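You operate a simulated robot arm through the tools that you are given. There is no shell and no other tool. Be economical: measure what you need, move in short steps, check, and stop when the job is done.

Carry out the task below with a simulated two-armed robot. There is one attempt and no reset: what you move stays moved.

## Task
Brush the dust off the case fan while holding it still.
Fine: switch off, then plug out, before the pink brush touches it. Brush back in its pot, plug back in, switch left off. Where these are worked on the way, their far stop is far enough and under half their travel is too little: fan plug. What is to be rubbed or washed off counts as gone when no trace of it is left.
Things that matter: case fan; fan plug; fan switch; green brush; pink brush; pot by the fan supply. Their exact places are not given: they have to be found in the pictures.

Only the result counts: the job must be done as asked and must still hold three seconds after the hand-in. Knocking over, shifting, dropping, spilling or breaking anything else fails it.

## Robot
Two 6-joint arms with two-finger parallel grippers on one trunk, on a base that drives. Base frame: it is fixed to the floor where the robot stands at the start and does not move with it; the origin is under the middle of the robot, x ahead of it, y to its left, z up; the surface under the hand at the start is at about z = 800. Lengths are in mm, angles in degrees, forces in N, time in s.
The left shoulder is at the start at [60, 187, 1147], the right one opposite. With the tool pointing down near the work surface each hand reaches from about 180 to 620 mm from the robot's upright axis, wherever it stands, measured 20 degrees to its own side. Places, roughly: fan plug [400, 100, 800]; fan switch [500, 100, 900]; pot by the fan supply [400, 300, 800]. Payload 1.57 kg a hand.
The TCP of each hand is the grasp point between the finger pads, 30 mm short of the fingertips. In the tool frame z runs along the fingers and y along their closing line. The gripper opens to 110 mm. The fingers are 24 mm wide and 12 mm thick; the gripper's body (48 by 112 mm) begins 78 mm behind the TCP.
Orientation is that of the tool frame in the base frame, as a unit quaternion [w, x, y, z]. With the fingers straight down and closing along the base's y, the tool's x points along the base's -x, its y along +y and its z along -z.

## Interface
- The arms move only by the tool arm_command. It takes "left_series", "right_series" or both (then of equal length, played together; a hand with none holds still); each is a list that holds one entry, the list of rows, each a list of 7 numbers: the shift along the tool's x, y, z in mm, then the turn, a rotation vector about the tool's x, y, z in degrees, then the gripper command, from -1 (shut) to 1 (fully open), values between in proportion. In form: [[[tx, ty, tz, ax, ay, az, fingers], ...]]. A call has 1 to 20 rows; each row shifts and turns the commanded pose from where the row before left it, along the tool's axes as they then stand. Rows are played at 5 a second. More than 50 mm and 8.6 degrees between two rows, or a gripper value outside its range, and nothing of the call is played. A pose out of reach is approached as far as the arm can. The call stops where the force on the tool passes 90 N (or 10 N more than at its start, if that is more) or the arm is blocked; 0.2 s more then pass. Each finger travels about 153 mm/s and halts on what it meets, pressing with about 21 N; the grip force reading is that of the motor and also rises with nothing between the fingers. The clock runs only during rows and for 0.2 s after the last one: add rows that do not move to give the fingers time. The reply holds the time, the measured pose of the TCP, the force on the tool along the base axes, the opening and the grip force, in the units named above and with some noise, with the torque about the TCP (base axes, N m) and any sound that the robot's microphone picked up.
- Cameras (640 x 400 px; columns grow to the right, rows downward): "scene" is now at [7.5, 31, 1682.6]; the picture's right is [0.42, -0.91, 0.00], its down [-0.74, -0.34, -0.58] and it looks along [0.53, 0.24, -0.81] (base axes); focal length 254 px, centre (320, 200). "left" rides on the left gripper at [70, -16, -141] in its tool frame; the picture's right is [0.23, 0.97, 0.00], its down [-0.85, 0.20, -0.48] and it looks along [-0.47, 0.11, 0.88] (tool axes); focal length 222 px, centre (320, 200). "right" rides on the right gripper at [70, 16, -141] in its tool frame; the picture's right is [-0.23, 0.97, 0.00], its down [-0.86, -0.20, -0.48] and it looks along [-0.47, -0.11, 0.88] (tool axes); focal length 222 px, centre (320, 200).
- capture(camera): a new picture of that camera. No time passes.
- raise_lower(by): slides the trunk up (or, below 0, down) by that many mm; the arms and the scene camera ride with it, the base frame stays. It gives what a move gives, with no picture.
- steer(legs): drives the robot by 1 to 6 legs, each [ahead, left, turn to the left] in mm, mm and degrees, along the robot's own axes; the way and the turn of a leg run together, so that a leg with both is an arc; at most 1500 mm and 180 degrees a leg. The arms and the cameras ride along, it lands a little off, and it stops where it bumps. It gives what a move gives.
- turn_head(pan, tilt): turns the head with the scene camera to pan (to the left, within 86 degrees either way) and tilt (down, from -29 to 69), counted from straight ahead of the robot. It gives what a move gives.
- measure_at(camera, pixels): there is no depth. For up to 12 entries [column, row, z] of the newest picture of that camera ("zoom" is the newest enlarged one), the place [x, y] in the base frame at which the ray of that pixel passes the height z, good to about 2 mm. No time passes.
- enlarge(camera, box): a new picture of the part [left, top, right, bottom] of that camera's present view, enlarged. No time passes.
- close_job(): hands the job in; it is judged then, once.

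Work in short steps. Measure before you move; look again where a grasp or a placing could have gone wrong, and mend it. You have 80 turns and 78 pictures in all, those below and enlarged ones among them. Open the grippers and draw the arms clear of the work before you hand the job in, unless the task says otherwise; then end with one line.

The tools are called after "Call:" by a JSON object that holds its "fn" and its "kwargs". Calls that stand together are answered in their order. arm_command: Moves the arms, as the interface text tells. Its arguments: {"type":"object","properties":{"left_series":{"type":"array"},"right_series":{"type":"array"}},"required":[]} The other tools are called the same way: raise_lower (by) slides the trunk up or down; steer (legs) drives the base; turn_head (pan, tilt) turns the head that bears the scene camera; capture (camera) takes a picture; measure_at (camera, pixels) gives the place at which the rays of pixels pass given heights; enlarge (camera, box) takes an enlarged picture of a part of a camera's view; close_job () hands the job in.

At the start:

```text
t: 0.0
left_ee_pos: [318.0, 363.2, 1224.2]
left_orientation: [0.0, 0.001, 1.0, -0.001]
left_wrist_force: [-0.8, -0.1, 0.4]
left_torque: [-0.02, -0.01, 0.0]
left_gripper_width: 110.0
left_grip_force: 0.0
right_ee_pos: [342.9, -9.7, 1208.1]
right_orientation: [0.0, 0.0, 1.0, 0.001]
right_wrist_force: [-0.2, -1.5, -0.4]
right_torque: [-0.02, -0.04, 0.0]
right_gripper_width: 109.6
right_grip_force: 0.1
trunk travel left (down, up): [-775.0, 215.0]
robot x, y, heading: [-2.0, 1.1, -0.0]
head pan, tilt: [24.6, 54.6]
```

scene: 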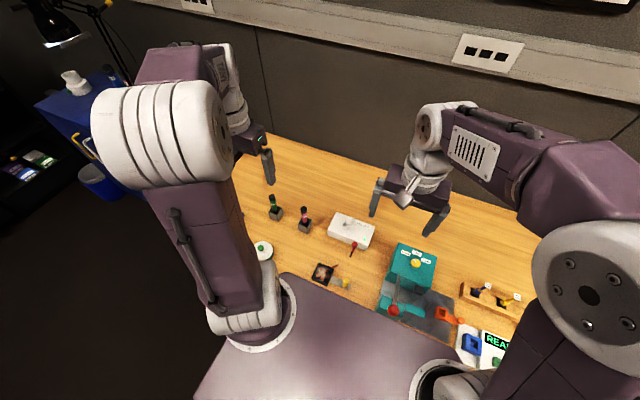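
right: 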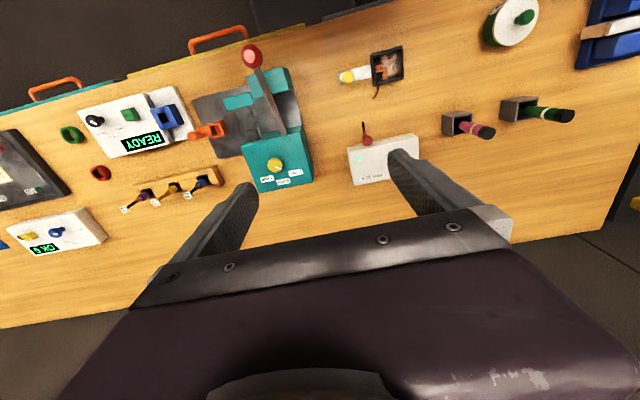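
left: 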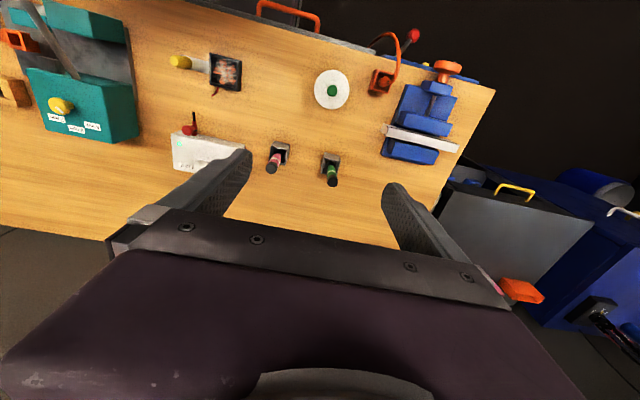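

The fan (scene ~322,272), white supply (~350,230), and pink and green brushes (~305,215 / 275,205) are visible; I enlarge these for detail.

Call:
{"fn": "enlarge", "kwargs": {"camera": "scene", "box": [240, 180, 400, 300]}}

Call:
{"fn": "enlarge", "kwargs": {"camera": "left", "box": [150, 30, 370, 200]}}

Call:
{"fn": "enlarge", "kwargs": {"camera": "right", "box": [320, 30, 520, 200]}}

```text
3.33 times, centred on (320, 240) of scene
```

zoom: 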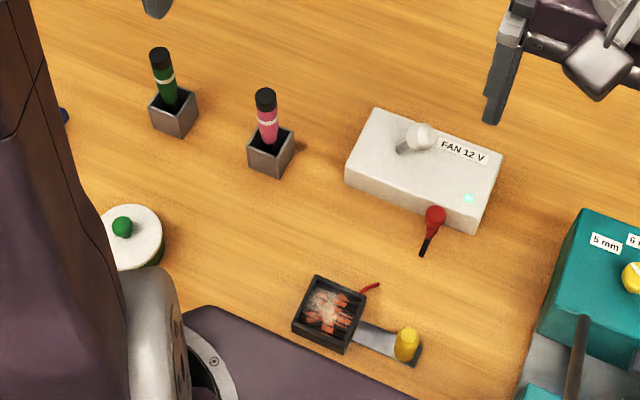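

```text
2.35 times, centred on (260, 115) of left
```

zoom: 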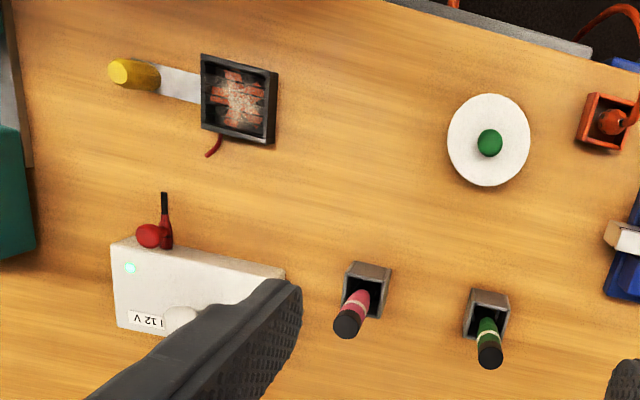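

```text
2.35 times, centred on (420, 115) of right
```

zoom: 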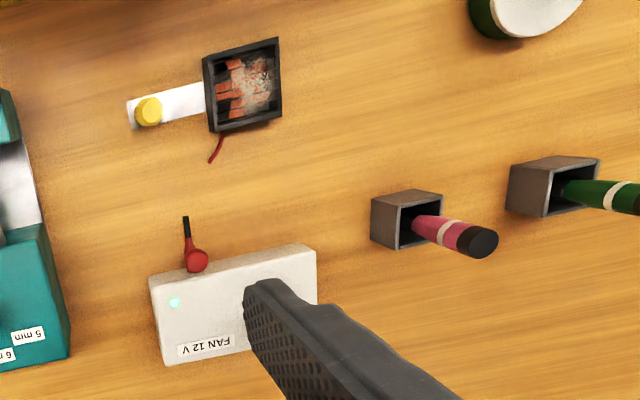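

Measure main positions at several heights with the scene and right pictures (scene px: fan 323,274; yellow handle 346,283; plug 354,244; switch 351,220; pots).

Call:
{"fn": "measure_at", "kwargs": {"camera": "scene", "pixels": [[323, 273, 820], [346, 279, 840], [354.5, 244.5, 820], [354.5, 244.5, 840], [351.5, 220.5, 900], [345, 224, 860], [305, 229, 800], [303.5, 208.5, 900], [276, 220, 800], [272, 196, 900], [350, 254, 800], [366, 239, 860]]}}

Call:
{"fn": "measure_at", "kwargs": {"camera": "right", "pixels": [[387, 66, 820], [347, 77, 840], [367, 141, 820], [367, 141, 840], [363, 123, 820], [357, 159, 860], [453, 128, 800], [486, 132, 900], [464, 125, 840], [370, 150, 860], [363, 113, 800], [415, 132, 860]]}}

Call:
{"fn": "measure_at", "kwargs": {"camera": "left", "pixels": [[225, 73, 820], [176, 61, 840], [187, 130, 820], [187, 130, 840], [193, 113, 820], [183, 138, 860], [280, 155, 800], [272, 168, 900], [332, 165, 800], [333, 180, 900], [194, 130, 820], [170, 138, 860]]}}

```text
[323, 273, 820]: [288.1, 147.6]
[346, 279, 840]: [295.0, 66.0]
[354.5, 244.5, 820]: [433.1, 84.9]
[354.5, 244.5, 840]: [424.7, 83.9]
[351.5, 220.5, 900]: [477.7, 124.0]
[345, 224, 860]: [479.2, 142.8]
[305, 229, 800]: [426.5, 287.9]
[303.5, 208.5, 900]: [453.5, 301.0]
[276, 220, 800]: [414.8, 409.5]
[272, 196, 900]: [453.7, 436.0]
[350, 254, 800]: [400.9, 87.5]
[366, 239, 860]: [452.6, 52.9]
```

```text
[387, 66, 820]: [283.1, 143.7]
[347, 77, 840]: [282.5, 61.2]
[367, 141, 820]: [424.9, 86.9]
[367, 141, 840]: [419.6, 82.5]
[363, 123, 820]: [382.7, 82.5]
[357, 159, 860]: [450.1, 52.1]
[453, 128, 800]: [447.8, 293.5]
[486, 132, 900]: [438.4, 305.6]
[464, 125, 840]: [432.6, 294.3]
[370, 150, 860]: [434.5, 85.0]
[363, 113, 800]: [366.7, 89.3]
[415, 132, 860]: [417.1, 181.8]
```

```text
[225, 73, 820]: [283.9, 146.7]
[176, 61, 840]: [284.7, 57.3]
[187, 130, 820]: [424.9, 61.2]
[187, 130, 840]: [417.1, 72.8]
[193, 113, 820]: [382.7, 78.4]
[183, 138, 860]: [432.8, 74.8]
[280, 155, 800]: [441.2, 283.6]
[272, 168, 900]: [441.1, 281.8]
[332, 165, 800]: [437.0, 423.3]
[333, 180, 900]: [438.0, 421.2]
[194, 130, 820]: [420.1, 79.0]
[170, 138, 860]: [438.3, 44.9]
```

Right hand is free; I move it nearer for a close look at plug and switch (around x 415, y 85).

Call:
{"fn": "arm_command", "kwargs": {"right_series": [[[15, 20, 40, 0, 0, 0, 1], [15, 20, 40, 0, 0, 0, 1], [15, 20, 40, 0, 0, 0, 1], [15, 20, 40, 0, 0, 0, 1], [0, 0, 0, 0, 0, 0, 1]]]}}

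Call:
{"fn": "capture", "kwargs": {"camera": "right"}}

Call:
{"fn": "enlarge", "kwargs": {"camera": "right", "box": [220, 120, 420, 245]}}

```text
t: 1.2
left_ee_pos: [319.4, 363.8, 1225.9]
left_orientation: [0.0, 0.001, 1.0, 0.0]
left_wrist_force: [-0.2, -0.2, -0.7]
left_torque: [0.01, -0.01, -0.06]
left_gripper_width: 109.9
left_grip_force: 0.0
right_ee_pos: [282.6, 68.6, 1047.0]
right_orientation: [0.0, 0.0, 1.0, 0.0]
right_wrist_force: [0.0, 0.7, 0.4]
right_torque: [0.01, -0.03, -0.01]
right_gripper_width: 109.8
right_grip_force: 0.0
trunk travel left (down, up): [-775.0, 215.0]
robot x, y, heading: [0.5, 3.8, 0.1]
head pan, tilt: [24.6, 54.6]
```

```text
71 pictures are left
```

right: 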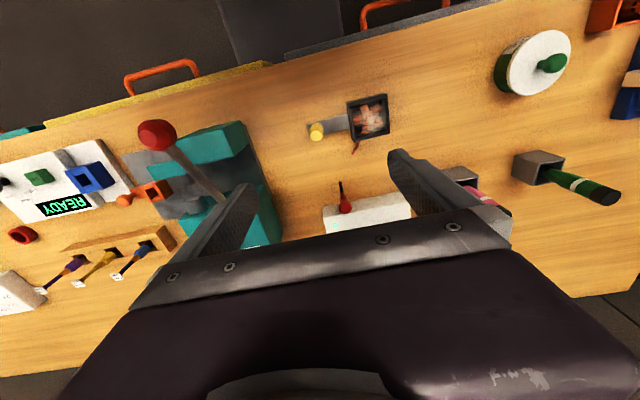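

```text
3.20 times, centred on (320, 182) of right
```

zoom: 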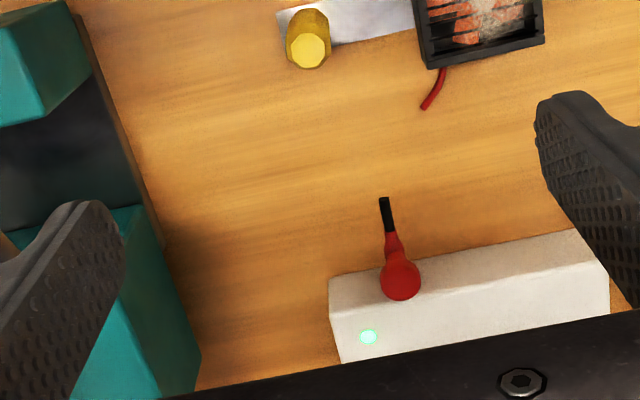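

The plug shows as a red knob (zoom 400,278) with stem and a black tail toward the robot. I triangulate heights with this view.

Call:
{"fn": "measure_at", "kwargs": {"camera": "zoom", "pixels": [[400, 278, 820], [400, 278, 860], [400, 278, 880], [384, 200, 800], [384, 200, 830], [330, 280, 800], [330, 280, 860], [575, 232, 860], [312, 50, 840], [312, 50, 860], [485, 60, 830], [485, 60, 800]]}}

Call:
{"fn": "measure_at", "kwargs": {"camera": "scene", "pixels": [[354.5, 244.5, 860], [354.5, 244.5, 880], [350, 255, 830], [350, 255, 800], [328, 234, 860], [328, 234, 800], [367, 249, 800], [367, 247, 860], [346, 279, 860], [346, 279, 820], [311, 278, 800], [329, 285, 800]]}}

Call:
{"fn": "enlarge", "kwargs": {"camera": "scene", "box": [290, 210, 386, 270]}}

```text
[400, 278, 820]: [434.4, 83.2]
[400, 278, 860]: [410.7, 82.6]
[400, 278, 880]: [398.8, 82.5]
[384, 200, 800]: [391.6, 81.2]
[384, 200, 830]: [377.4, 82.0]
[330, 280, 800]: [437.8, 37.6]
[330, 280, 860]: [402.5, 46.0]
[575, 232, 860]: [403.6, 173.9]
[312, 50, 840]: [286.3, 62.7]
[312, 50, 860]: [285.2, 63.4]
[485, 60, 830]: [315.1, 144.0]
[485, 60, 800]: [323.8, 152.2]
```

```text
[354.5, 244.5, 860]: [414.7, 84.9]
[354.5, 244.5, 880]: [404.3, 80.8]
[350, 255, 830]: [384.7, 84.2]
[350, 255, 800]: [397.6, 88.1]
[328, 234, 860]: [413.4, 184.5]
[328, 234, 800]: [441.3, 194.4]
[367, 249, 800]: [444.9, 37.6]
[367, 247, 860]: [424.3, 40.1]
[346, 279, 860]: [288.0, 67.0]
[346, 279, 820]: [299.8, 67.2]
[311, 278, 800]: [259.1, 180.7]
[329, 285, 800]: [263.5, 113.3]
```

```text
6.67 times, centred on (338, 240) of scene
```

zoom: 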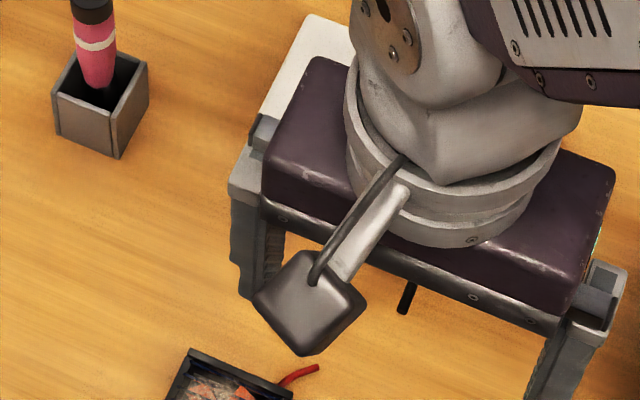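

The near-parallel views are ill-conditioned for height; I turn the left hand to look at the supply from its left side (from +y).

Call:
{"fn": "arm_command", "kwargs": {"left_series": [[[-13, 0, 38, 0, 0, 0, 1], [-13, 0, 38, 0, 0, 0, 1], [-13, 0, 38, 0, 0, 0, 1], [-13, 0, 38, 0, 0, 0, 1], [-13, 0, 38, 0, 0, 0, 1], [-13, 0, 38, 0, 0, 0, 1], [0, 0, 0, 0, 0, 8.2, 1], [0, 0, 0, 0, 0, 8.2, 1], [0, 0, 0, 0, 0, 8.2, 1], [0, 0, 0, 0, 0, 8.2, 1], [0, 0, 0, 0, 0, 8.2, 1], [0, 0, 0, 0, 0, 8.2, 1], [0, 0, 0, 0, 0, 8.2, 1], [0, 0, 0, 0, 0, 8.2, 1], [0, 0, 0, 0, 0, 8.2, 1], [0, 0, 0, 0, 0, 8.2, 1], [0, 0, 0, 0, 0, 8, 1], [0, 0, 0, 0, 0, 0, 1]]]}}

Call:
{"fn": "capture", "kwargs": {"camera": "left"}}

```text
t: 5.0
left_ee_pos: [396.8, 363.1, 997.4]
left_orientation: [0.001, 0.707, 0.707, 0.0]
left_wrist_force: [-0.4, -0.2, 0.9]
left_torque: [-0.01, 0.01, -0.02]
left_gripper_width: 110.2
left_grip_force: 0.1
right_ee_pos: [283.5, 67.6, 1047.6]
right_orientation: [-0.001, 0.0, 1.0, 0.0]
right_wrist_force: [-0.6, -0.1, 0.8]
right_torque: [-0.01, 0.02, -0.03]
right_gripper_width: 110.0
right_grip_force: 0.1
trunk travel left (down, up): [-775.0, 215.0]
robot x, y, heading: [-0.1, -1.1, 0.1]
head pan, tilt: [24.6, 54.6]
```

```text
68 pictures are left
```

left: 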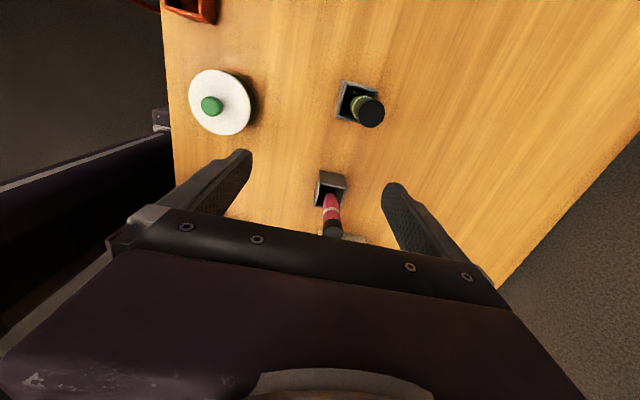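

The gripper hides the supply. I back the right hand off to the right and shift the left hand toward -y so the supply is in the upper half of its picture.

Call:
{"fn": "arm_command", "kwargs": {"right_series": [[[0, -45, 0, 0, 0, 0, 1], [0, -45, 0, 0, 0, 0, 1], [0, -45, 0, 0, 0, 0, 1], [0, -45, 0, 0, 0, 0, 1], [0, 0, 0, 0, 0, 0, 1]]]}}

Call:
{"fn": "arm_command", "kwargs": {"left_series": [[[-45, 0, 0, 0, 0, 0, 1], [-45, 0, 0, 0, 0, 0, 1], [-45, 0, 0, 0, 0, 0, 1], [-45, 0, 0, 0, 0, 0, 1], [-45, 0, 0, 0, 0, 0, 1], [0, 0, 0, 0, 0, 0, 1]]]}}

Call:
{"fn": "capture", "kwargs": {"camera": "left"}}

Call:
{"fn": "enlarge", "kwargs": {"camera": "left", "box": [200, 80, 440, 230]}}

```text
t: 6.2
left_ee_pos: [395.9, 363.7, 996.8]
left_orientation: [0.001, 0.707, 0.707, 0.0]
left_wrist_force: [-0.7, -0.2, 0.5]
left_torque: [0.01, -0.02, -0.03]
left_gripper_width: 110.0
left_grip_force: 0.0
right_ee_pos: [283.7, -110.9, 1046.5]
right_orientation: [-0.001, 0.0, 1.0, 0.0]
right_wrist_force: [-1.1, -0.3, 0.1]
right_torque: [0.0, 0.0, 0.01]
right_gripper_width: 110.0
right_grip_force: 0.0
trunk travel left (down, up): [-775.0, 215.0]
robot x, y, heading: [-1.9, -3.3, -0.3]
head pan, tilt: [24.6, 54.6]
```

```text
t: 7.6
left_ee_pos: [394.6, 136.6, 995.4]
left_orientation: [-0.001, 0.708, 0.707, -0.001]
left_wrist_force: [-0.3, 0.0, -0.7]
left_torque: [-0.01, 0.01, 0.01]
left_gripper_width: 110.3
left_grip_force: 0.0
right_ee_pos: [283.7, -110.0, 1045.9]
right_orientation: [0.0, -0.001, 1.0, 0.0]
right_wrist_force: [-1.0, -0.3, 0.3]
right_torque: [0.0, 0.01, -0.01]
right_gripper_width: 110.2
right_grip_force: 0.1
trunk travel left (down, up): [-775.0, 215.0]
robot x, y, heading: [-0.3, -1.3, 0.2]
head pan, tilt: [24.6, 54.6]
```

```text
67 pictures are left
```

left: 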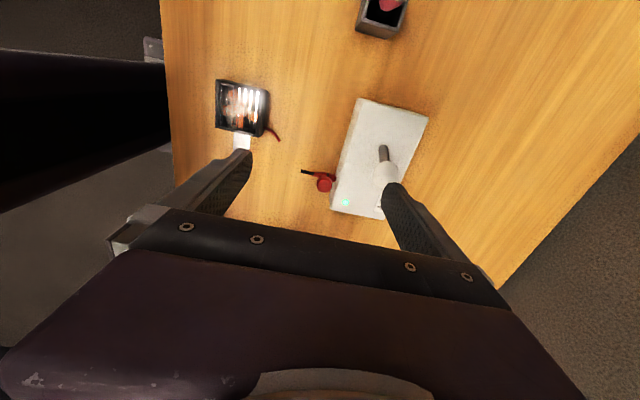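

```text
2.67 times, centred on (320, 155) of left
```

zoom: 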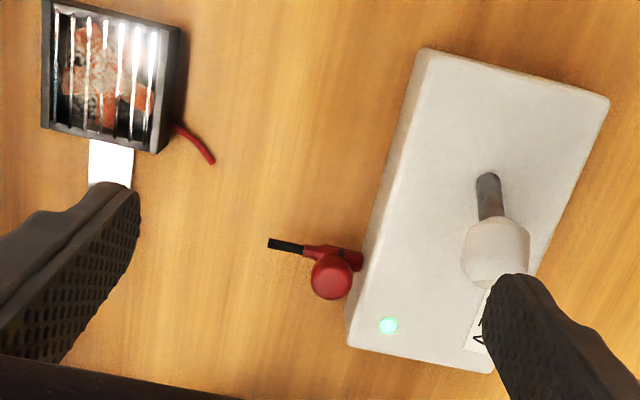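

Clear view: plug body is horizontal into the box's front face with an upright knob (zoom 332,277); lever with white knob (495,250). Triangulate these.

Call:
{"fn": "measure_at", "kwargs": {"camera": "zoom", "pixels": [[332, 277, 830], [332, 277, 860], [270, 243, 810], [270, 243, 830], [425, 50, 830], [425, 50, 860], [608, 97, 850], [348, 345, 850], [488, 180, 850], [495, 250, 880], [495, 250, 920], [345, 258, 820]]}}

Call:
{"fn": "measure_at", "kwargs": {"camera": "scene", "pixels": [[354.5, 244.5, 830], [354.5, 244.5, 850], [345, 224, 850], [345, 224, 840], [351.5, 220.5, 880], [351.5, 220.5, 890], [351.5, 220.5, 910], [328, 233, 830], [328, 233, 850], [337, 213, 850], [374.5, 227, 850], [350, 255, 815]]}}

```text
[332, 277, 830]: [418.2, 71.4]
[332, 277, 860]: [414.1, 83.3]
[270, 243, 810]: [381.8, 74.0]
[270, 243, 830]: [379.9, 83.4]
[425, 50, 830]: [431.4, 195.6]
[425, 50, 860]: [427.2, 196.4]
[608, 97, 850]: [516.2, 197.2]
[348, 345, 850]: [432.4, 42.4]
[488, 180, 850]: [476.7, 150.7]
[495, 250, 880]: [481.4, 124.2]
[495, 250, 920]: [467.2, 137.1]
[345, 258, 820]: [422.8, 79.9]
```

```text
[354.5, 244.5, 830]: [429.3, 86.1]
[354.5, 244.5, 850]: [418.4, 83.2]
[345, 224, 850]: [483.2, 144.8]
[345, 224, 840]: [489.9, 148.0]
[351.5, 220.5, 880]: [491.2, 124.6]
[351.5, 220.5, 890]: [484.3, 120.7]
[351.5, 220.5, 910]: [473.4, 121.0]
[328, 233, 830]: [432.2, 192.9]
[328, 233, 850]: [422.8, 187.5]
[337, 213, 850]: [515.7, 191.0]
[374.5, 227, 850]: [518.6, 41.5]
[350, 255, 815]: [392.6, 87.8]
```

Plug knob ≈ (414,83,858), box x 430–516, y 42–195, top ~848; lever base (478,148,848), knob ≈ (482,123,887), leaning to -y. I retract the left hand, then bring the closed right gripper beside the lever on its -y side, staying above first.

Call:
{"fn": "arm_command", "kwargs": {"left_series": [[[45, 0, 0, 0, 0, 0, 1], [45, 0, 0, 0, 0, 0, 1], [45, 0, 0, 0, 0, 0, 1], [45, 0, 0, 0, 0, 0, 1], [45, 0, 0, 0, 0, 0, 1], [0, 0, 0, 0, 0, 0, 1]]]}}

Call:
{"fn": "arm_command", "kwargs": {"right_series": [[[-40, 40, 0, 0, 0, 0, -1], [-40, 40, 0, 0, 0, 0, -1], [-40, 40, 0, 0, 0, 0, -1], [-40, 40, 0, 0, 0, 0, -1], [-38, 38, 0, 0, 0, 0, -1], [0, 0, 45, 0, 0, 0, -1], [0, 0, 35, 0, 0, 0, -1], [0, 0, 0, 0, 0, 0, -1]]]}}

Call:
{"fn": "capture", "kwargs": {"camera": "scene"}}

Call:
{"fn": "capture", "kwargs": {"camera": "right"}}

```text
t: 9.0
left_ee_pos: [398.7, 364.9, 993.5]
left_orientation: [-0.001, 0.707, 0.707, -0.001]
left_wrist_force: [0.2, -0.3, -0.1]
left_torque: [-0.02, -0.01, 0.01]
left_gripper_width: 109.9
left_grip_force: 0.1
right_ee_pos: [283.1, -110.8, 1045.6]
right_orientation: [0.0, -0.001, 1.0, 0.0]
right_wrist_force: [-0.1, 0.4, 0.8]
right_torque: [0.05, 0.0, -0.02]
right_gripper_width: 109.9
right_grip_force: 0.0
trunk travel left (down, up): [-775.0, 215.0]
robot x, y, heading: [1.8, -1.1, -0.2]
head pan, tilt: [24.6, 54.6]
```

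```text
refused: row 1 steps farther than a row can; nothing moved
```

```text
65 pictures are left
```

scene: 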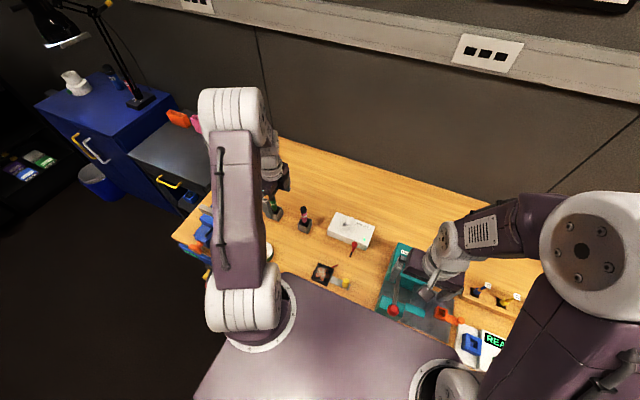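

```text
64 pictures are left
```

right: 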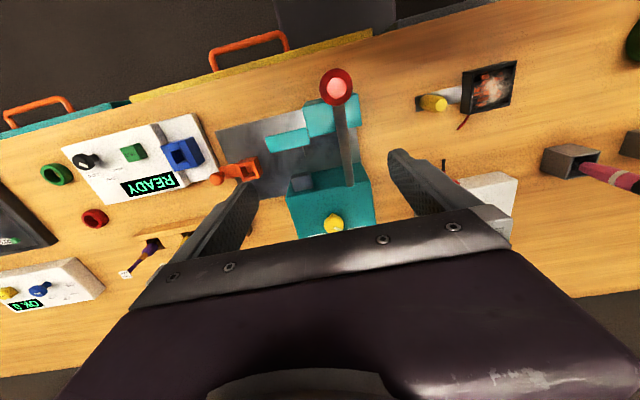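

Row norm must be ≤50; I replay with smaller rows at z≈1046.

Call:
{"fn": "arm_command", "kwargs": {"right_series": [[[-33, 33, 0, 0, 0, 0, -1], [-33, 33, 0, 0, 0, 0, -1], [-33, 33, 0, 0, 0, 0, -1], [-33, 33, 0, 0, 0, 0, -1], [-33, 33, 0, 0, 0, 0, -1], [-33, 33, 0, 0, 0, 0, -1], [0, 0, 40, 0, 0, 0, -1], [0, 0, 40, 0, 0, 0, -1], [0, 0, 0, 0, 0, 0, -1]]]}}

Call:
{"fn": "enlarge", "kwargs": {"camera": "scene", "box": [290, 180, 418, 260]}}

```text
t: 11.0
left_ee_pos: [398.6, 365.3, 993.3]
left_orientation: [0.0, 0.707, 0.707, -0.001]
left_wrist_force: [0.4, 0.5, -0.4]
left_torque: [0.01, -0.04, 0.0]
left_gripper_width: 109.9
left_grip_force: 0.1
right_ee_pos: [481.9, 89.0, 969.2]
right_orientation: [0.0, 0.001, 1.0, 0.0]
right_wrist_force: [0.2, 0.3, -0.6]
right_torque: [-0.03, 0.04, 0.0]
right_gripper_width: 0.3
right_grip_force: 21.1
trunk travel left (down, up): [-775.0, 215.0]
robot x, y, heading: [-4.3, 0.6, -0.0]
head pan, tilt: [24.6, 54.6]
```

```text
5.00 times, centred on (354, 220) of scene
```

zoom: 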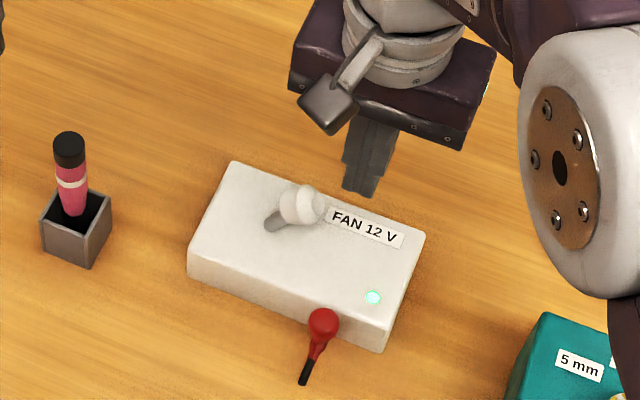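

Gripper is beside the lever, lever leans toward it (−y). Lower to TCP z≈902, then push +y in small steps.

Call:
{"fn": "arm_command", "kwargs": {"right_series": [[[0, 0, 35, 0, 0, 0, -1], [0, 0, 32, 0, 0, 0, -1], [0, 0, 0, 0, 0, 0, -1], [0, 10, 0, 0, 0, 0, -1], [0, 10, 0, 0, 0, 0, -1], [0, 10, 0, 0, 0, 0, -1], [0, 10, 0, 0, 0, 0, -1], [0, 10, 0, 0, 0, 0, -1], [0, 0, 0, 0, 0, 0, -1]]]}}

Call:
{"fn": "enlarge", "kwargs": {"camera": "scene", "box": [290, 180, 418, 260]}}

```text
t: 13.0
left_ee_pos: [399.9, 363.8, 992.7]
left_orientation: [-0.001, 0.707, 0.707, -0.001]
left_wrist_force: [0.2, -0.4, 0.3]
left_torque: [0.0, 0.01, 0.0]
left_gripper_width: 110.0
left_grip_force: 0.0
right_ee_pos: [478.5, 139.4, 900.5]
right_orientation: [-0.001, -0.001, 1.0, 0.0]
right_wrist_force: [0.2, 0.0, -0.4]
right_torque: [-0.03, -0.01, 0.02]
right_gripper_width: 0.0
right_grip_force: 20.7
trunk travel left (down, up): [-775.0, 215.0]
robot x, y, heading: [-0.5, -0.3, 0.1]
head pan, tilt: [24.6, 54.6]
```

```text
5.00 times, centred on (354, 220) of scene
```

zoom: 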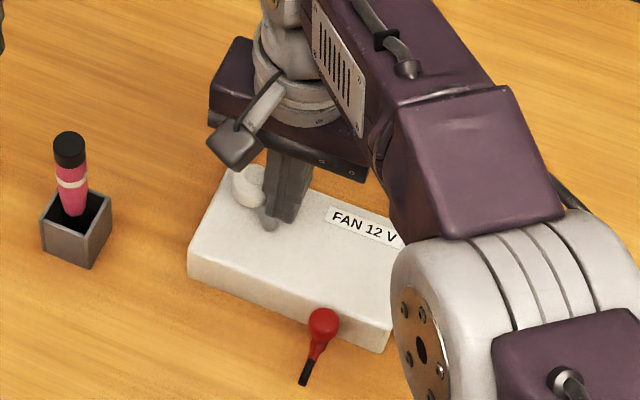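

Lever has flipped to the +y side. I retreat up and move above the plug with the fingers opened to about 50 mm, then look.

Call:
{"fn": "arm_command", "kwargs": {"right_series": [[[0, -12, 0, 0, 0, 0, -1], [0, 0, -40, 0, 0, 0, -1], [0, 0, -30, 0, 0, 0, -1], [35, -22, 0, 0, 0, 0, -0.1], [35, -22, 0, 0, 0, 0, -0.1], [0, 0, 0, 0, 0, 0, -0.1]]]}}

Call:
{"fn": "enlarge", "kwargs": {"camera": "scene", "box": [290, 180, 418, 260]}}

Call:
{"fn": "capture", "kwargs": {"camera": "right"}}

```text
t: 14.4
left_ee_pos: [399.6, 364.5, 992.4]
left_orientation: [0.0, 0.707, 0.707, 0.0]
left_wrist_force: [-0.3, 1.0, -0.4]
left_torque: [-0.01, 0.01, -0.01]
left_gripper_width: 110.1
left_grip_force: 0.0
right_ee_pos: [491.0, 133.6, 969.2]
right_orientation: [0.0, 0.0, 1.0, -0.001]
right_wrist_force: [0.3, 0.2, -0.8]
right_torque: [0.03, 0.01, 0.02]
right_gripper_width: 49.5
right_grip_force: 0.0
right hand out of reach, approached as far as the arm can: row 1, 2, 4, 5
trunk travel left (down, up): [-775.0, 215.0]
robot x, y, heading: [0.4, -1.3, -0.1]
head pan, tilt: [24.6, 54.6]
```

```text
5.00 times, centred on (354, 220) of scene
```

zoom: 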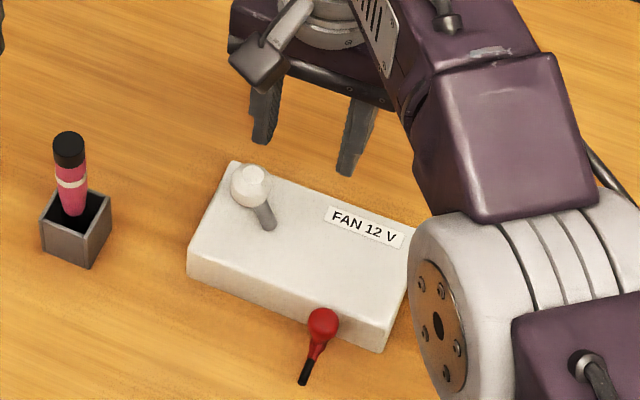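

```text
60 pictures are left
```

right: 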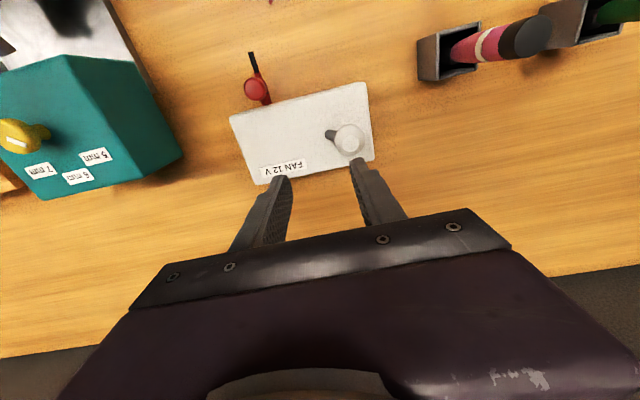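

Lever is off (LED dark). The arm reported unreachable rows on the way; I try retreating in smaller steps, -y first.

Call:
{"fn": "arm_command", "kwargs": {"right_series": [[[0, -15, 0, 0, 0, 0, -0.1], [0, -15, 0, 0, 0, 0, -0.1], [0, -15, 0, 0, 0, 0, -0.1], [0, 0, 0, 0, 0, 0, -0.1]]]}}

```text
t: 15.4
left_ee_pos: [398.6, 364.2, 992.5]
left_orientation: [0.0, 0.707, 0.707, 0.0]
left_wrist_force: [0.0, 0.0, -0.4]
left_torque: [-0.03, -0.01, 0.01]
left_gripper_width: 110.1
left_grip_force: 0.1
right_ee_pos: [511.3, 102.6, 966.4]
right_orientation: [-0.001, -0.001, 1.0, -0.001]
right_wrist_force: [0.0, 0.6, 0.5]
right_torque: [0.01, 0.01, 0.02]
right_gripper_width: 49.5
right_grip_force: 0.1
right hand out of reach, approached as far as the arm can: row 1, 2, 3
trunk travel left (down, up): [-775.0, 215.0]
robot x, y, heading: [1.1, 1.0, -0.1]
head pan, tilt: [24.6, 54.6]
```

The arm seems stretched straight out (r≈537 from the shoulder). I lift and pull in toward the shoulder along the radial direction.

Call:
{"fn": "arm_command", "kwargs": {"right_series": [[[0, 0, -30, 0, 0, 0, -0.1], [0, 0, -30, 0, 0, 0, -0.1], [30, -19, 0, 0, 0, 0, -0.1], [30, -19, 0, 0, 0, 0, -0.1], [30, -19, 0, 0, 0, 0, -0.1], [0, 0, 0, 0, 0, 0, -0.1]]]}}

Call:
{"fn": "capture", "kwargs": {"camera": "scene"}}

```text
t: 16.8
left_ee_pos: [399.3, 364.6, 992.7]
left_orientation: [-0.001, 0.707, 0.707, 0.001]
left_wrist_force: [-0.6, -0.7, -0.8]
left_torque: [0.01, -0.02, -0.02]
left_gripper_width: 110.3
left_grip_force: 0.0
right_ee_pos: [511.5, 104.5, 1028.5]
right_orientation: [-0.001, 0.0, 1.0, -0.001]
right_wrist_force: [-0.4, 0.2, -0.3]
right_torque: [0.02, -0.02, -0.04]
right_gripper_width: 49.3
right_grip_force: 0.2
right hand out of reach, approached as far as the arm can: row 3, 4, 5
trunk travel left (down, up): [-775.0, 215.0]
robot x, y, heading: [1.6, 3.4, 0.1]
head pan, tilt: [24.6, 54.6]
```

```text
59 pictures are left
```

scene: 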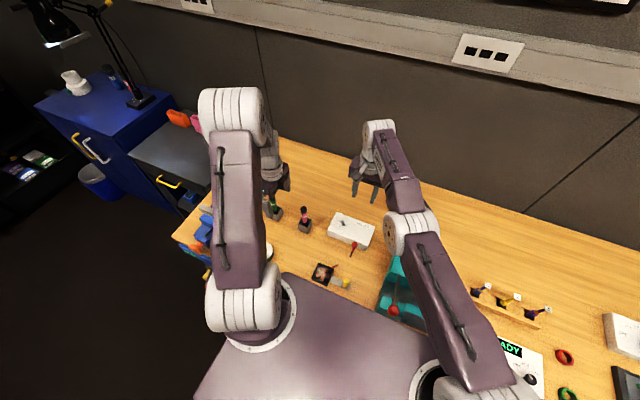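

Radius seems locked, maybe the elbow is just past straight. I push slightly outward and then pull inward with a sideways swing to get it off the stop.

Call:
{"fn": "arm_command", "kwargs": {"right_series": [[[-20, 13, 0, 0, 0, 0, -0.1], [-20, 13, 0, 0, 0, 0, -0.1], [0, 0, 0, 0, 0, 0, -0.1], [20, -13, 0, 0, 0, 0, -0.1], [20, -13, 0, 0, 0, 0, -0.1], [20, -13, 0, 0, 0, 0, -0.1], [20, -13, 0, 0, 0, 0, -0.1], [0, 0, 0, 0, 0, 0, -0.1]]]}}

```text
t: 18.6
left_ee_pos: [399.0, 364.7, 993.1]
left_orientation: [-0.001, 0.707, 0.707, 0.0]
left_wrist_force: [0.4, 0.1, -0.2]
left_torque: [0.01, -0.02, -0.03]
left_gripper_width: 110.2
left_grip_force: 0.1
right_ee_pos: [512.2, 104.5, 1029.0]
right_orientation: [-0.001, 0.001, 1.0, -0.001]
right_wrist_force: [0.2, -0.1, 0.1]
right_torque: [-0.02, 0.03, 0.03]
right_gripper_width: 49.4
right_grip_force: 0.0
right hand out of reach, approached as far as the arm can: row 1, 2, 4, 5, 6, 7
trunk travel left (down, up): [-775.0, 215.0]
robot x, y, heading: [1.3, -3.0, -0.1]
head pan, tilt: [24.6, 54.6]
```

Truly singular: I combine vertical motion (which bends the elbow) with inward motion.

Call:
{"fn": "arm_command", "kwargs": {"right_series": [[[20, -13, -42, 0, 0, 0, -0.1], [20, -13, -42, 0, 0, 0, -0.1], [20, -13, -42, 0, 0, 0, -0.1], [0, 0, 0, 0, 0, 0, -0.1]]]}}

```text
t: 19.6
left_ee_pos: [400.8, 364.4, 992.5]
left_orientation: [0.0, 0.707, 0.707, 0.0]
left_wrist_force: [0.1, -0.1, -1.4]
left_torque: [-0.01, 0.0, 0.01]
left_gripper_width: 110.1
left_grip_force: 0.0
right_ee_pos: [493.1, 90.4, 1164.4]
right_orientation: [0.0, 0.001, 1.0, -0.001]
right_wrist_force: [0.1, 0.4, -0.3]
right_torque: [0.02, 0.02, 0.01]
right_gripper_width: 49.6
right_grip_force: 0.1
right hand out of reach, approached as far as the arm can: row 1, 2, 3
trunk travel left (down, up): [-775.0, 215.0]
robot x, y, heading: [-0.3, 0.2, -0.1]
head pan, tilt: [24.6, 54.6]
```

Still on the straight-arm sphere, but now higher; moving straight down from here lies inside the sphere.

Call:
{"fn": "arm_command", "kwargs": {"right_series": [[[0, 0, 48, 0, 0, 0, -0.1], [0, 0, 48, 0, 0, 0, -0.1], [0, 0, 0, 0, 0, 0, -0.1]]]}}

```text
t: 20.4
left_ee_pos: [398.4, 365.0, 992.8]
left_orientation: [0.0, 0.707, 0.707, 0.0]
left_wrist_force: [0.1, 0.1, 0.5]
left_torque: [0.02, -0.03, 0.01]
left_gripper_width: 110.2
left_grip_force: 0.1
right_ee_pos: [507.9, 102.3, 1071.3]
right_orientation: [0.0, 0.0, 1.0, 0.0]
right_wrist_force: [0.0, 0.6, 0.6]
right_torque: [-0.01, -0.02, -0.01]
right_gripper_width: 49.3
right_grip_force: 0.1
right hand out of reach, approached as far as the arm can: row 1, 2
trunk travel left (down, up): [-775.0, 215.0]
robot x, y, heading: [1.6, -1.2, -0.1]
head pan, tilt: [24.6, 54.6]
```

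Still locked. I try outward+down (to drive the elbow through straight the right way), then inward+down, staying above z 960.

Call:
{"fn": "arm_command", "kwargs": {"right_series": [[[-35, 22, 25, 0, 0, 0, -0.1], [30, -20, 35, 0, 0, 0, -0.1], [30, -20, 35, 0, 0, 0, -0.1], [0, 0, 0, 0, 0, 0, -0.1]]]}}

```text
refused: row 2 steps farther than a row can; nothing moved
```

Call:
{"fn": "arm_command", "kwargs": {"right_series": [[[-35, 22, 25, 0, 0, 0, -0.1], [27, -18, 33, 0, 0, 0, -0.1], [27, -18, 33, 0, 0, 0, -0.1], [0, 0, 0, 0, 0, 0, -0.1]]]}}

```text
t: 21.4
left_ee_pos: [398.7, 364.5, 993.9]
left_orientation: [0.0, 0.707, 0.707, 0.0]
left_wrist_force: [-0.5, -0.2, 0.1]
left_torque: [-0.03, 0.01, -0.02]
left_gripper_width: 110.0
left_grip_force: 0.0
right_ee_pos: [514.3, 101.3, 990.8]
right_orientation: [-0.001, 0.0, 1.0, -0.001]
right_wrist_force: [-0.6, -0.1, -0.6]
right_torque: [-0.02, 0.0, 0.0]
right_gripper_width: 49.6
right_grip_force: 0.1
right hand out of reach, approached as far as the arm can: row 1, 2, 3
trunk travel left (down, up): [-775.0, 215.0]
robot x, y, heading: [4.6, -1.0, -0.2]
head pan, tilt: [24.6, 54.6]
```

Still locked. I try pitching the tool (wrist inward relative to TCP) to break the alignment.

Call:
{"fn": "arm_command", "kwargs": {"right_series": [[[0, 0, 0, 0, -8, 0, -0.1], [0, 0, 0, 0, -8, 0, -0.1], [0, 0, 0, 0, -8, 0, -0.1], [0, 0, 0, 0, 0, 0, -0.1]]]}}

```text
t: 22.4
left_ee_pos: [399.2, 364.1, 992.9]
left_orientation: [0.0, 0.707, 0.707, 0.0]
left_wrist_force: [0.7, -0.3, -0.4]
left_torque: [-0.01, -0.01, -0.01]
left_gripper_width: 109.9
left_grip_force: 0.1
right_ee_pos: [577.3, 149.6, 990.1]
right_orientation: [0.208, 0.0, 0.978, -0.001]
right_wrist_force: [0.4, -0.1, 0.0]
right_torque: [-0.02, 0.0, 0.04]
right_gripper_width: 49.3
right_grip_force: 0.0
right hand out of reach, approached as far as the arm can: row 1, 2, 3
trunk travel left (down, up): [-775.0, 215.0]
robot x, y, heading: [1.6, -3.0, -0.0]
head pan, tilt: [24.6, 54.6]
```

Orientation follows but the arm stays stretched. I pitch back while commanding a larger inward shift (opposite elbow direction).

Call:
{"fn": "arm_command", "kwargs": {"right_series": [[[40, -25, 0, 0, 8, 0, -0.1], [40, -25, 0, 0, 8, 0, -0.1], [40, -25, 0, 0, 8, 0, -0.1], [0, 0, 0, 0, 0, 0, -0.1]]]}}

```text
t: 23.4
left_ee_pos: [399.1, 363.8, 992.6]
left_orientation: [0.0, 0.707, 0.707, 0.0]
left_wrist_force: [0.2, 1.4, -0.3]
left_torque: [0.04, 0.0, -0.03]
left_gripper_width: 109.8
left_grip_force: 0.1
right_ee_pos: [507.4, 105.8, 954.9]
right_orientation: [-0.001, 0.0, 1.0, -0.001]
right_wrist_force: [-1.1, 0.2, -0.3]
right_torque: [0.0, 0.03, 0.0]
right_gripper_width: 49.5
right_grip_force: 0.1
right hand out of reach, approached as far as the arm can: row 1, 2, 3
trunk travel left (down, up): [-775.0, 215.0]
robot x, y, heading: [2.4, 0.2, 0.3]
head pan, tilt: [24.6, 54.6]
```

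I try a longer outward push to bring the elbow exactly straight, then up+inward.

Call:
{"fn": "arm_command", "kwargs": {"right_series": [[[-40, 25, 0, 0, 0, 0, -0.1], [-40, 25, 0, 0, 0, 0, -0.1], [-40, 25, 0, 0, 0, 0, -0.1], [0, 0, -45, 0, 0, 0, -0.1], [0, 0, -45, 0, 0, 0, -0.1], [0, 0, -45, 0, 0, 0, -0.1], [0, 0, -45, 0, 0, 0, -0.1], [0, 0, -45, 0, 0, 0, -0.1], [0, 0, -45, 0, 0, 0, -0.1], [40, -25, 0, 0, 0, 0, -0.1], [40, -25, 0, 0, 0, 0, -0.1], [40, -25, 0, 0, 0, 0, -0.1], [40, -25, 0, 0, 0, 0, -0.1], [0, 0, 0, 0, 0, 0, -0.1]]]}}

Call:
{"fn": "capture", "kwargs": {"camera": "scene"}}

```text
t: 26.4
left_ee_pos: [398.0, 364.7, 992.2]
left_orientation: [0.001, 0.707, 0.707, 0.0]
left_wrist_force: [0.0, 0.1, -0.3]
left_torque: [0.01, 0.0, 0.03]
left_gripper_width: 110.0
left_grip_force: 0.0
right_ee_pos: [461.3, 78.4, 1242.8]
right_orientation: [-0.001, -0.001, 1.0, -0.001]
right_wrist_force: [0.2, -0.1, 0.0]
right_torque: [0.04, -0.03, 0.0]
right_gripper_width: 49.3
right_grip_force: 0.0
right hand out of reach, approached as far as the arm can: row 1, 2, 3, 7, 8, 9, 10, 11, 12, 13
trunk travel left (down, up): [-775.0, 215.0]
robot x, y, heading: [-1.5, 0.8, -0.1]
head pan, tilt: [24.6, 54.6]
```

```text
58 pictures are left
```

scene: 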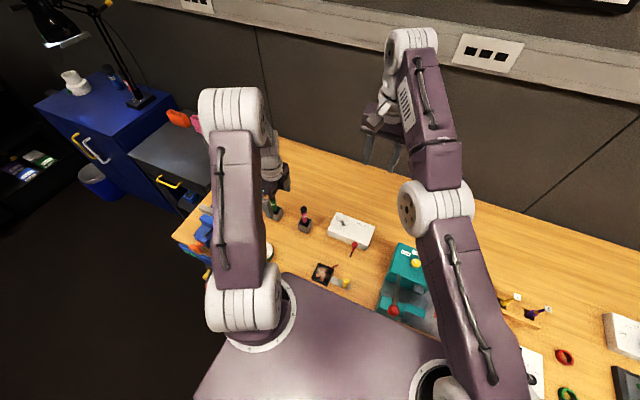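

Still straight. I tilt the fingers inward a lot (high and clear at z 1240) so the wrist reaches its limit and the elbow must bend.

Call:
{"fn": "arm_command", "kwargs": {"right_series": [[[0, 0, 0, 4.4, 6.6, 0, -0.1], [0, 0, 0, 4.4, 6.6, 0, -0.1], [0, 0, 0, 4.4, 6.6, 0, -0.1], [0, 0, 0, 4.4, 6.6, 0, -0.1], [0, 0, 0, 4.4, 6.6, 0, -0.1], [0, 0, 0, 4.4, 6.6, 0, -0.1], [0, 0, 0, 0, 0, 0, -0.1]]]}}

Call:
{"fn": "capture", "kwargs": {"camera": "scene"}}

```text
t: 28.0
left_ee_pos: [399.3, 364.3, 992.8]
left_orientation: [0.0, 0.707, 0.707, 0.0]
left_wrist_force: [-0.8, 0.1, -0.1]
left_torque: [-0.01, 0.0, -0.01]
left_gripper_width: 110.2
left_grip_force: 0.1
right_ee_pos: [343.4, -1.8, 1152.1]
right_orientation: [-0.309, 0.0, 0.929, -0.206]
right_wrist_force: [1.0, 1.1, 0.6]
right_torque: [-0.01, 0.01, -0.01]
right_gripper_width: 49.5
right_grip_force: 0.1
right hand out of reach, approached as far as the arm can: row 1, 2, 3, 4, 5, 6
trunk travel left (down, up): [-775.0, 215.0]
robot x, y, heading: [0.0, -2.5, -0.0]
head pan, tilt: [24.6, 54.6]
```

```text
57 pictures are left
```

scene: 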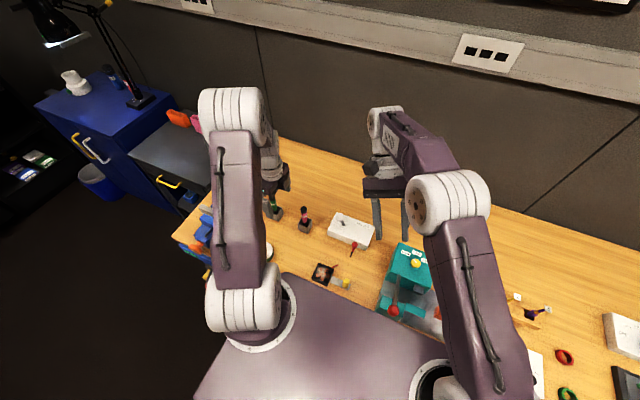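

The elbow now visibly bends. I unwind the tilt step by step and see whether the pose is reachable.

Call:
{"fn": "arm_command", "kwargs": {"right_series": [[[0, 0, 0, -4.4, -6.6, 0, -0.1], [0, 0, 0, -4.4, -6.6, 0, -0.1], [0, 0, 0, -4.4, -6.6, 0, -0.1], [0, 0, 0, 0, 0, 0, -0.1]]]}}

```text
t: 29.0
left_ee_pos: [398.6, 364.8, 993.9]
left_orientation: [0.0, 0.708, 0.707, 0.0]
left_wrist_force: [-1.0, 0.1, 0.5]
left_torque: [-0.03, -0.01, -0.01]
left_gripper_width: 109.9
left_grip_force: 0.0
right_ee_pos: [342.4, -2.6, 1154.5]
right_orientation: [-0.142, 0.0, 0.985, -0.095]
right_wrist_force: [0.2, -0.7, 0.8]
right_torque: [0.0, 0.02, 0.02]
right_gripper_width: 49.9
right_grip_force: 0.2
trunk travel left (down, up): [-775.0, 215.0]
robot x, y, heading: [3.3, 3.2, 0.0]
head pan, tilt: [24.6, 54.6]
```

Freed. Finish unwinding and go above the plug at about (410,83,960), noting to keep away from full stretch.

Call:
{"fn": "arm_command", "kwargs": {"right_series": [[[0, 0, 0, -4.4, -6.6, 0, -0.1], [0, 0, 0, -4.4, -6.6, 0, -0.1], [0, 0, 0, -2.2, -3.3, 0, -0.1], [-23, 29, 0, 0, 0, 0, -0.1], [-23, 29, 0, 0, 0, 0, -0.1], [-22, 28, 0, 0, 0, 0, -0.1], [0, 0, 45, 0, 0, 0, -0.1], [0, 0, 45, 0, 0, 0, -0.1], [0, 0, 45, 0, 0, 0, -0.1], [0, 0, 45, 0, 0, 0, -0.1], [0, 0, 0, 0, 0, 0, -0.1]]]}}

Call:
{"fn": "capture", "kwargs": {"camera": "right"}}

Call:
{"fn": "enlarge", "kwargs": {"camera": "scene", "box": [290, 190, 418, 300]}}

```text
t: 31.4
left_ee_pos: [399.3, 364.8, 993.2]
left_orientation: [0.0, 0.707, 0.707, -0.001]
left_wrist_force: [0.3, -1.1, -0.4]
left_torque: [-0.02, 0.01, -0.03]
left_gripper_width: 110.1
left_grip_force: 0.0
right_ee_pos: [412.7, 85.8, 973.3]
right_orientation: [0.001, 0.001, 1.0, 0.0]
right_wrist_force: [-0.7, 0.0, -0.3]
right_torque: [-0.01, -0.01, 0.02]
right_gripper_width: 49.2
right_grip_force: 0.0
trunk travel left (down, up): [-775.0, 215.0]
robot x, y, heading: [1.5, 1.0, -0.2]
head pan, tilt: [24.6, 54.6]
```

```text
56 pictures are left
```

right: 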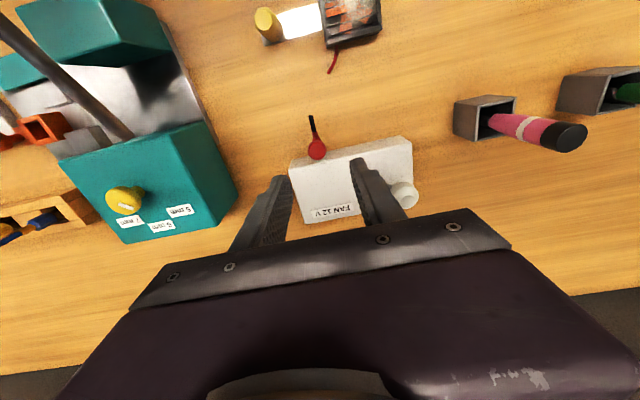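

```text
3.64 times, centred on (354, 245) of scene
```

zoom: 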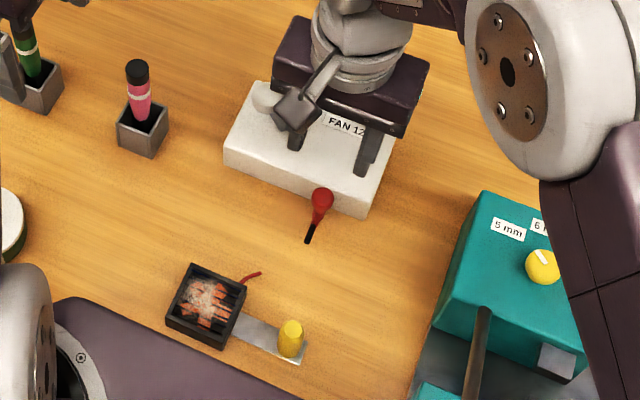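

Verify knob position (right px 317,149) in this closer view along with handle (267,22).

Call:
{"fn": "measure_at", "kwargs": {"camera": "right", "pixels": [[317, 149, 850], [317, 149, 860], [311, 116, 830], [268, 20, 830], [268, 20, 840], [290, 167, 845], [411, 139, 845]]}}

```text
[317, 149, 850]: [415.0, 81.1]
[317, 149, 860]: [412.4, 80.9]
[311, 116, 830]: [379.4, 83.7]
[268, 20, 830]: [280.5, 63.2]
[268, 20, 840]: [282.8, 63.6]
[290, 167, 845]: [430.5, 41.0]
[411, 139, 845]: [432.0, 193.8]
```

Consistent: knob (414,82,~857), box face x≈431. Descend to TCP (410,82,862) and close on the knob.

Call:
{"fn": "arm_command", "kwargs": {"right_series": [[[3, -4, 40, 0, 0, 0, -0.1], [0, 0, 40, 0, 0, 0, -0.1], [0, 0, 31, 0, 0, 0, -0.1], [0, 0, 0, 0, 0, 0, -0.1], [0, 0, 0, 0, 0, 0, -1], [0, 0, 0, 0, 0, 0, -1], [0, 0, 0, 0, 0, 0, -1]]]}}

Call:
{"fn": "enlarge", "kwargs": {"camera": "right", "box": [240, 60, 400, 220]}}

```text
t: 33.0
left_ee_pos: [399.8, 367.7, 991.5]
left_orientation: [0.001, 0.707, 0.707, -0.001]
left_wrist_force: [-0.3, -0.3, 0.8]
left_torque: [-0.02, 0.0, -0.02]
left_gripper_width: 109.9
left_grip_force: 0.1
right_ee_pos: [410.3, 81.6, 861.2]
right_orientation: [0.0, 0.0, 1.0, -0.001]
right_wrist_force: [-0.8, 14.0, -6.4]
right_torque: [0.25, -0.42, 0.09]
right_gripper_width: 21.3
right_grip_force: 34.7
trunk travel left (down, up): [-775.0, 215.0]
robot x, y, heading: [-0.1, 2.5, 0.3]
head pan, tilt: [24.6, 54.6]
```

```text
2.50 times, centred on (320, 140) of right
```

zoom: 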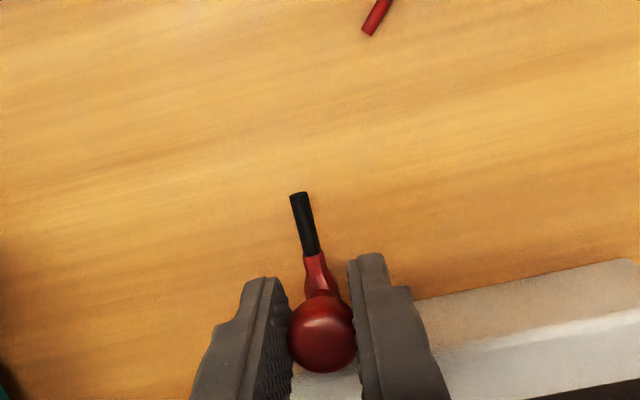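

Knob gripped (21 mm). Pull toward −x in small steps.

Call:
{"fn": "arm_command", "kwargs": {"right_series": [[[6, 1, 0, 0, 0, 0, -1], [6, 0, 0, 0, 0, 0, -1], [6, 0, 0, 0, 0, 0, -1], [6, 0, 0, 0, 0, 0, -1], [0, 0, 0, 0, 0, 0, -1]]]}}

Call:
{"fn": "enlarge", "kwargs": {"camera": "right", "box": [240, 60, 400, 220]}}

```text
t: 34.2
left_ee_pos: [399.6, 364.4, 991.9]
left_orientation: [0.001, 0.707, 0.707, -0.001]
left_wrist_force: [0.3, -0.3, 0.1]
left_torque: [-0.01, 0.0, -0.01]
left_gripper_width: 110.0
left_grip_force: 0.1
right_ee_pos: [384.6, 81.8, 862.3]
right_orientation: [0.0, 0.001, 1.0, -0.001]
right_wrist_force: [1.4, 5.2, -5.6]
right_torque: [0.04, -0.52, 0.01]
right_gripper_width: 21.2
right_grip_force: 34.5
trunk travel left (down, up): [-775.0, 215.0]
robot x, y, heading: [0.6, 0.4, -0.1]
head pan, tilt: [24.6, 54.6]
```

```text
2.50 times, centred on (320, 140) of right
```

zoom: 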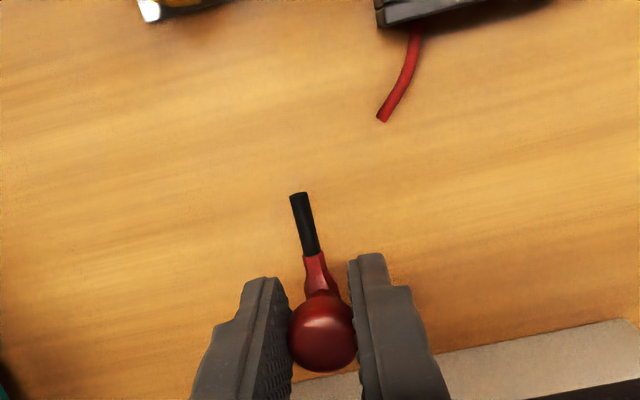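

Plug moves freely 26 mm. Continue until resistance (far stop).

Call:
{"fn": "arm_command", "kwargs": {"right_series": [[[5, 0, 0, 0, 0, 0, -1], [5, 0, 0, 0, 0, 0, -1], [5, 0, 0, 0, 0, 0, -1], [0, 0, 0, 0, 0, 0, -1]]]}}

Call:
{"fn": "enlarge", "kwargs": {"camera": "right", "box": [240, 60, 400, 220]}}

```text
t: 35.2
left_ee_pos: [403.6, 363.6, 991.4]
left_orientation: [-0.002, 0.708, 0.707, -0.002]
left_wrist_force: [0.9, 0.1, 1.0]
left_torque: [0.01, 0.01, 0.02]
left_gripper_width: 109.9
left_grip_force: 0.1
right_ee_pos: [377.0, 80.8, 862.3]
right_orientation: [0.0, 0.0, 1.0, 0.002]
right_wrist_force: [32.2, -6.1, 0.2]
right_torque: [-0.02, -0.4, -0.03]
right_gripper_width: 21.4
right_grip_force: 34.1
trunk travel left (down, up): [-775.0, 215.0]
robot x, y, heading: [2.6, 1.7, 0.3]
head pan, tilt: [24.6, 54.6]
```

```text
2.50 times, centred on (320, 140) of right
```

zoom: 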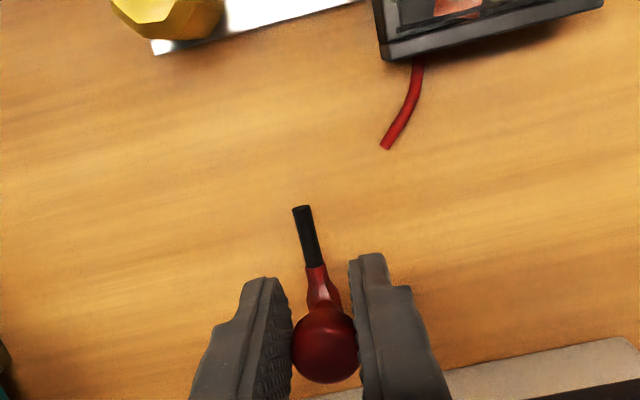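

Resistance 32 N — far stop reached after ~34 mm. Release and rise.

Call:
{"fn": "arm_command", "kwargs": {"right_series": [[[0, 0, 0, 0, 0, 0, -0.1], [0, 0, 0, 0, 0, 0, -0.1], [0, 0, 0, 0, 0, 0, -0.1], [0, 0, -40, 0, 0, 0, -0.1], [0, 0, -40, 0, 0, 0, -0.1], [0, 0, -30, 0, 0, 0, -0.1], [25, -10, 0, 0, 0, 0, -0.1], [25, -10, 0, 0, 0, 0, -0.1], [0, 0, 0, 0, 0, 0, -0.1]]]}}

Call:
{"fn": "enlarge", "kwargs": {"camera": "right", "box": [240, 0, 460, 200]}}

Call:
{"fn": "enlarge", "kwargs": {"camera": "scene", "box": [290, 200, 386, 300]}}

```text
t: 37.2
left_ee_pos: [400.6, 364.6, 991.8]
left_orientation: [0.0, 0.707, 0.707, 0.0]
left_wrist_force: [0.1, 0.7, 0.2]
left_torque: [0.0, 0.05, 0.01]
left_gripper_width: 110.1
left_grip_force: 0.1
right_ee_pos: [316.5, 62.0, 970.4]
right_orientation: [0.0, -0.001, 1.0, -0.001]
right_wrist_force: [0.9, -0.3, -0.2]
right_torque: [-0.01, 0.02, -0.03]
right_gripper_width: 49.3
right_grip_force: 0.0
trunk travel left (down, up): [-775.0, 215.0]
robot x, y, heading: [-0.3, 1.1, -0.3]
head pan, tilt: [24.6, 54.6]
```

```text
2.00 times, centred on (350, 100) of right
```

zoom: 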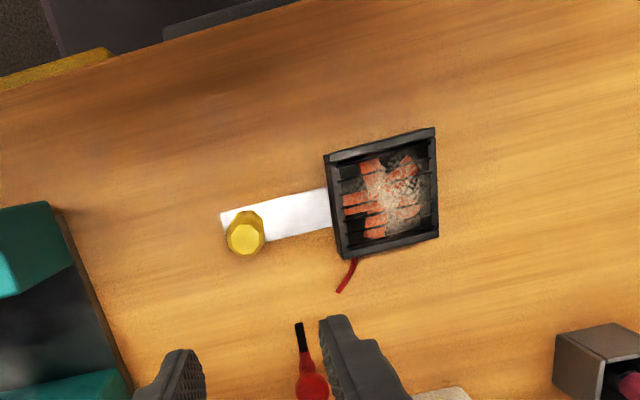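

```text
4.00 times, centred on (338, 250) of scene
```

zoom: 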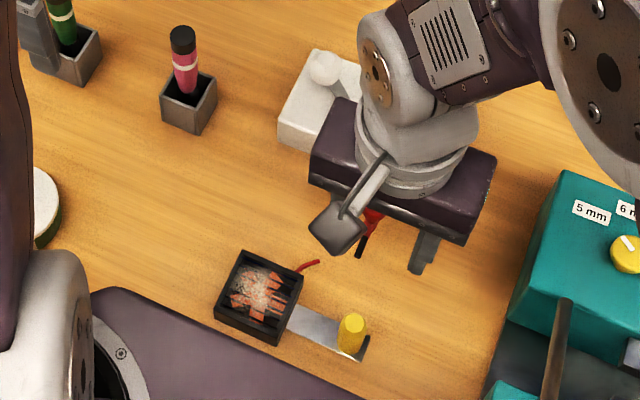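

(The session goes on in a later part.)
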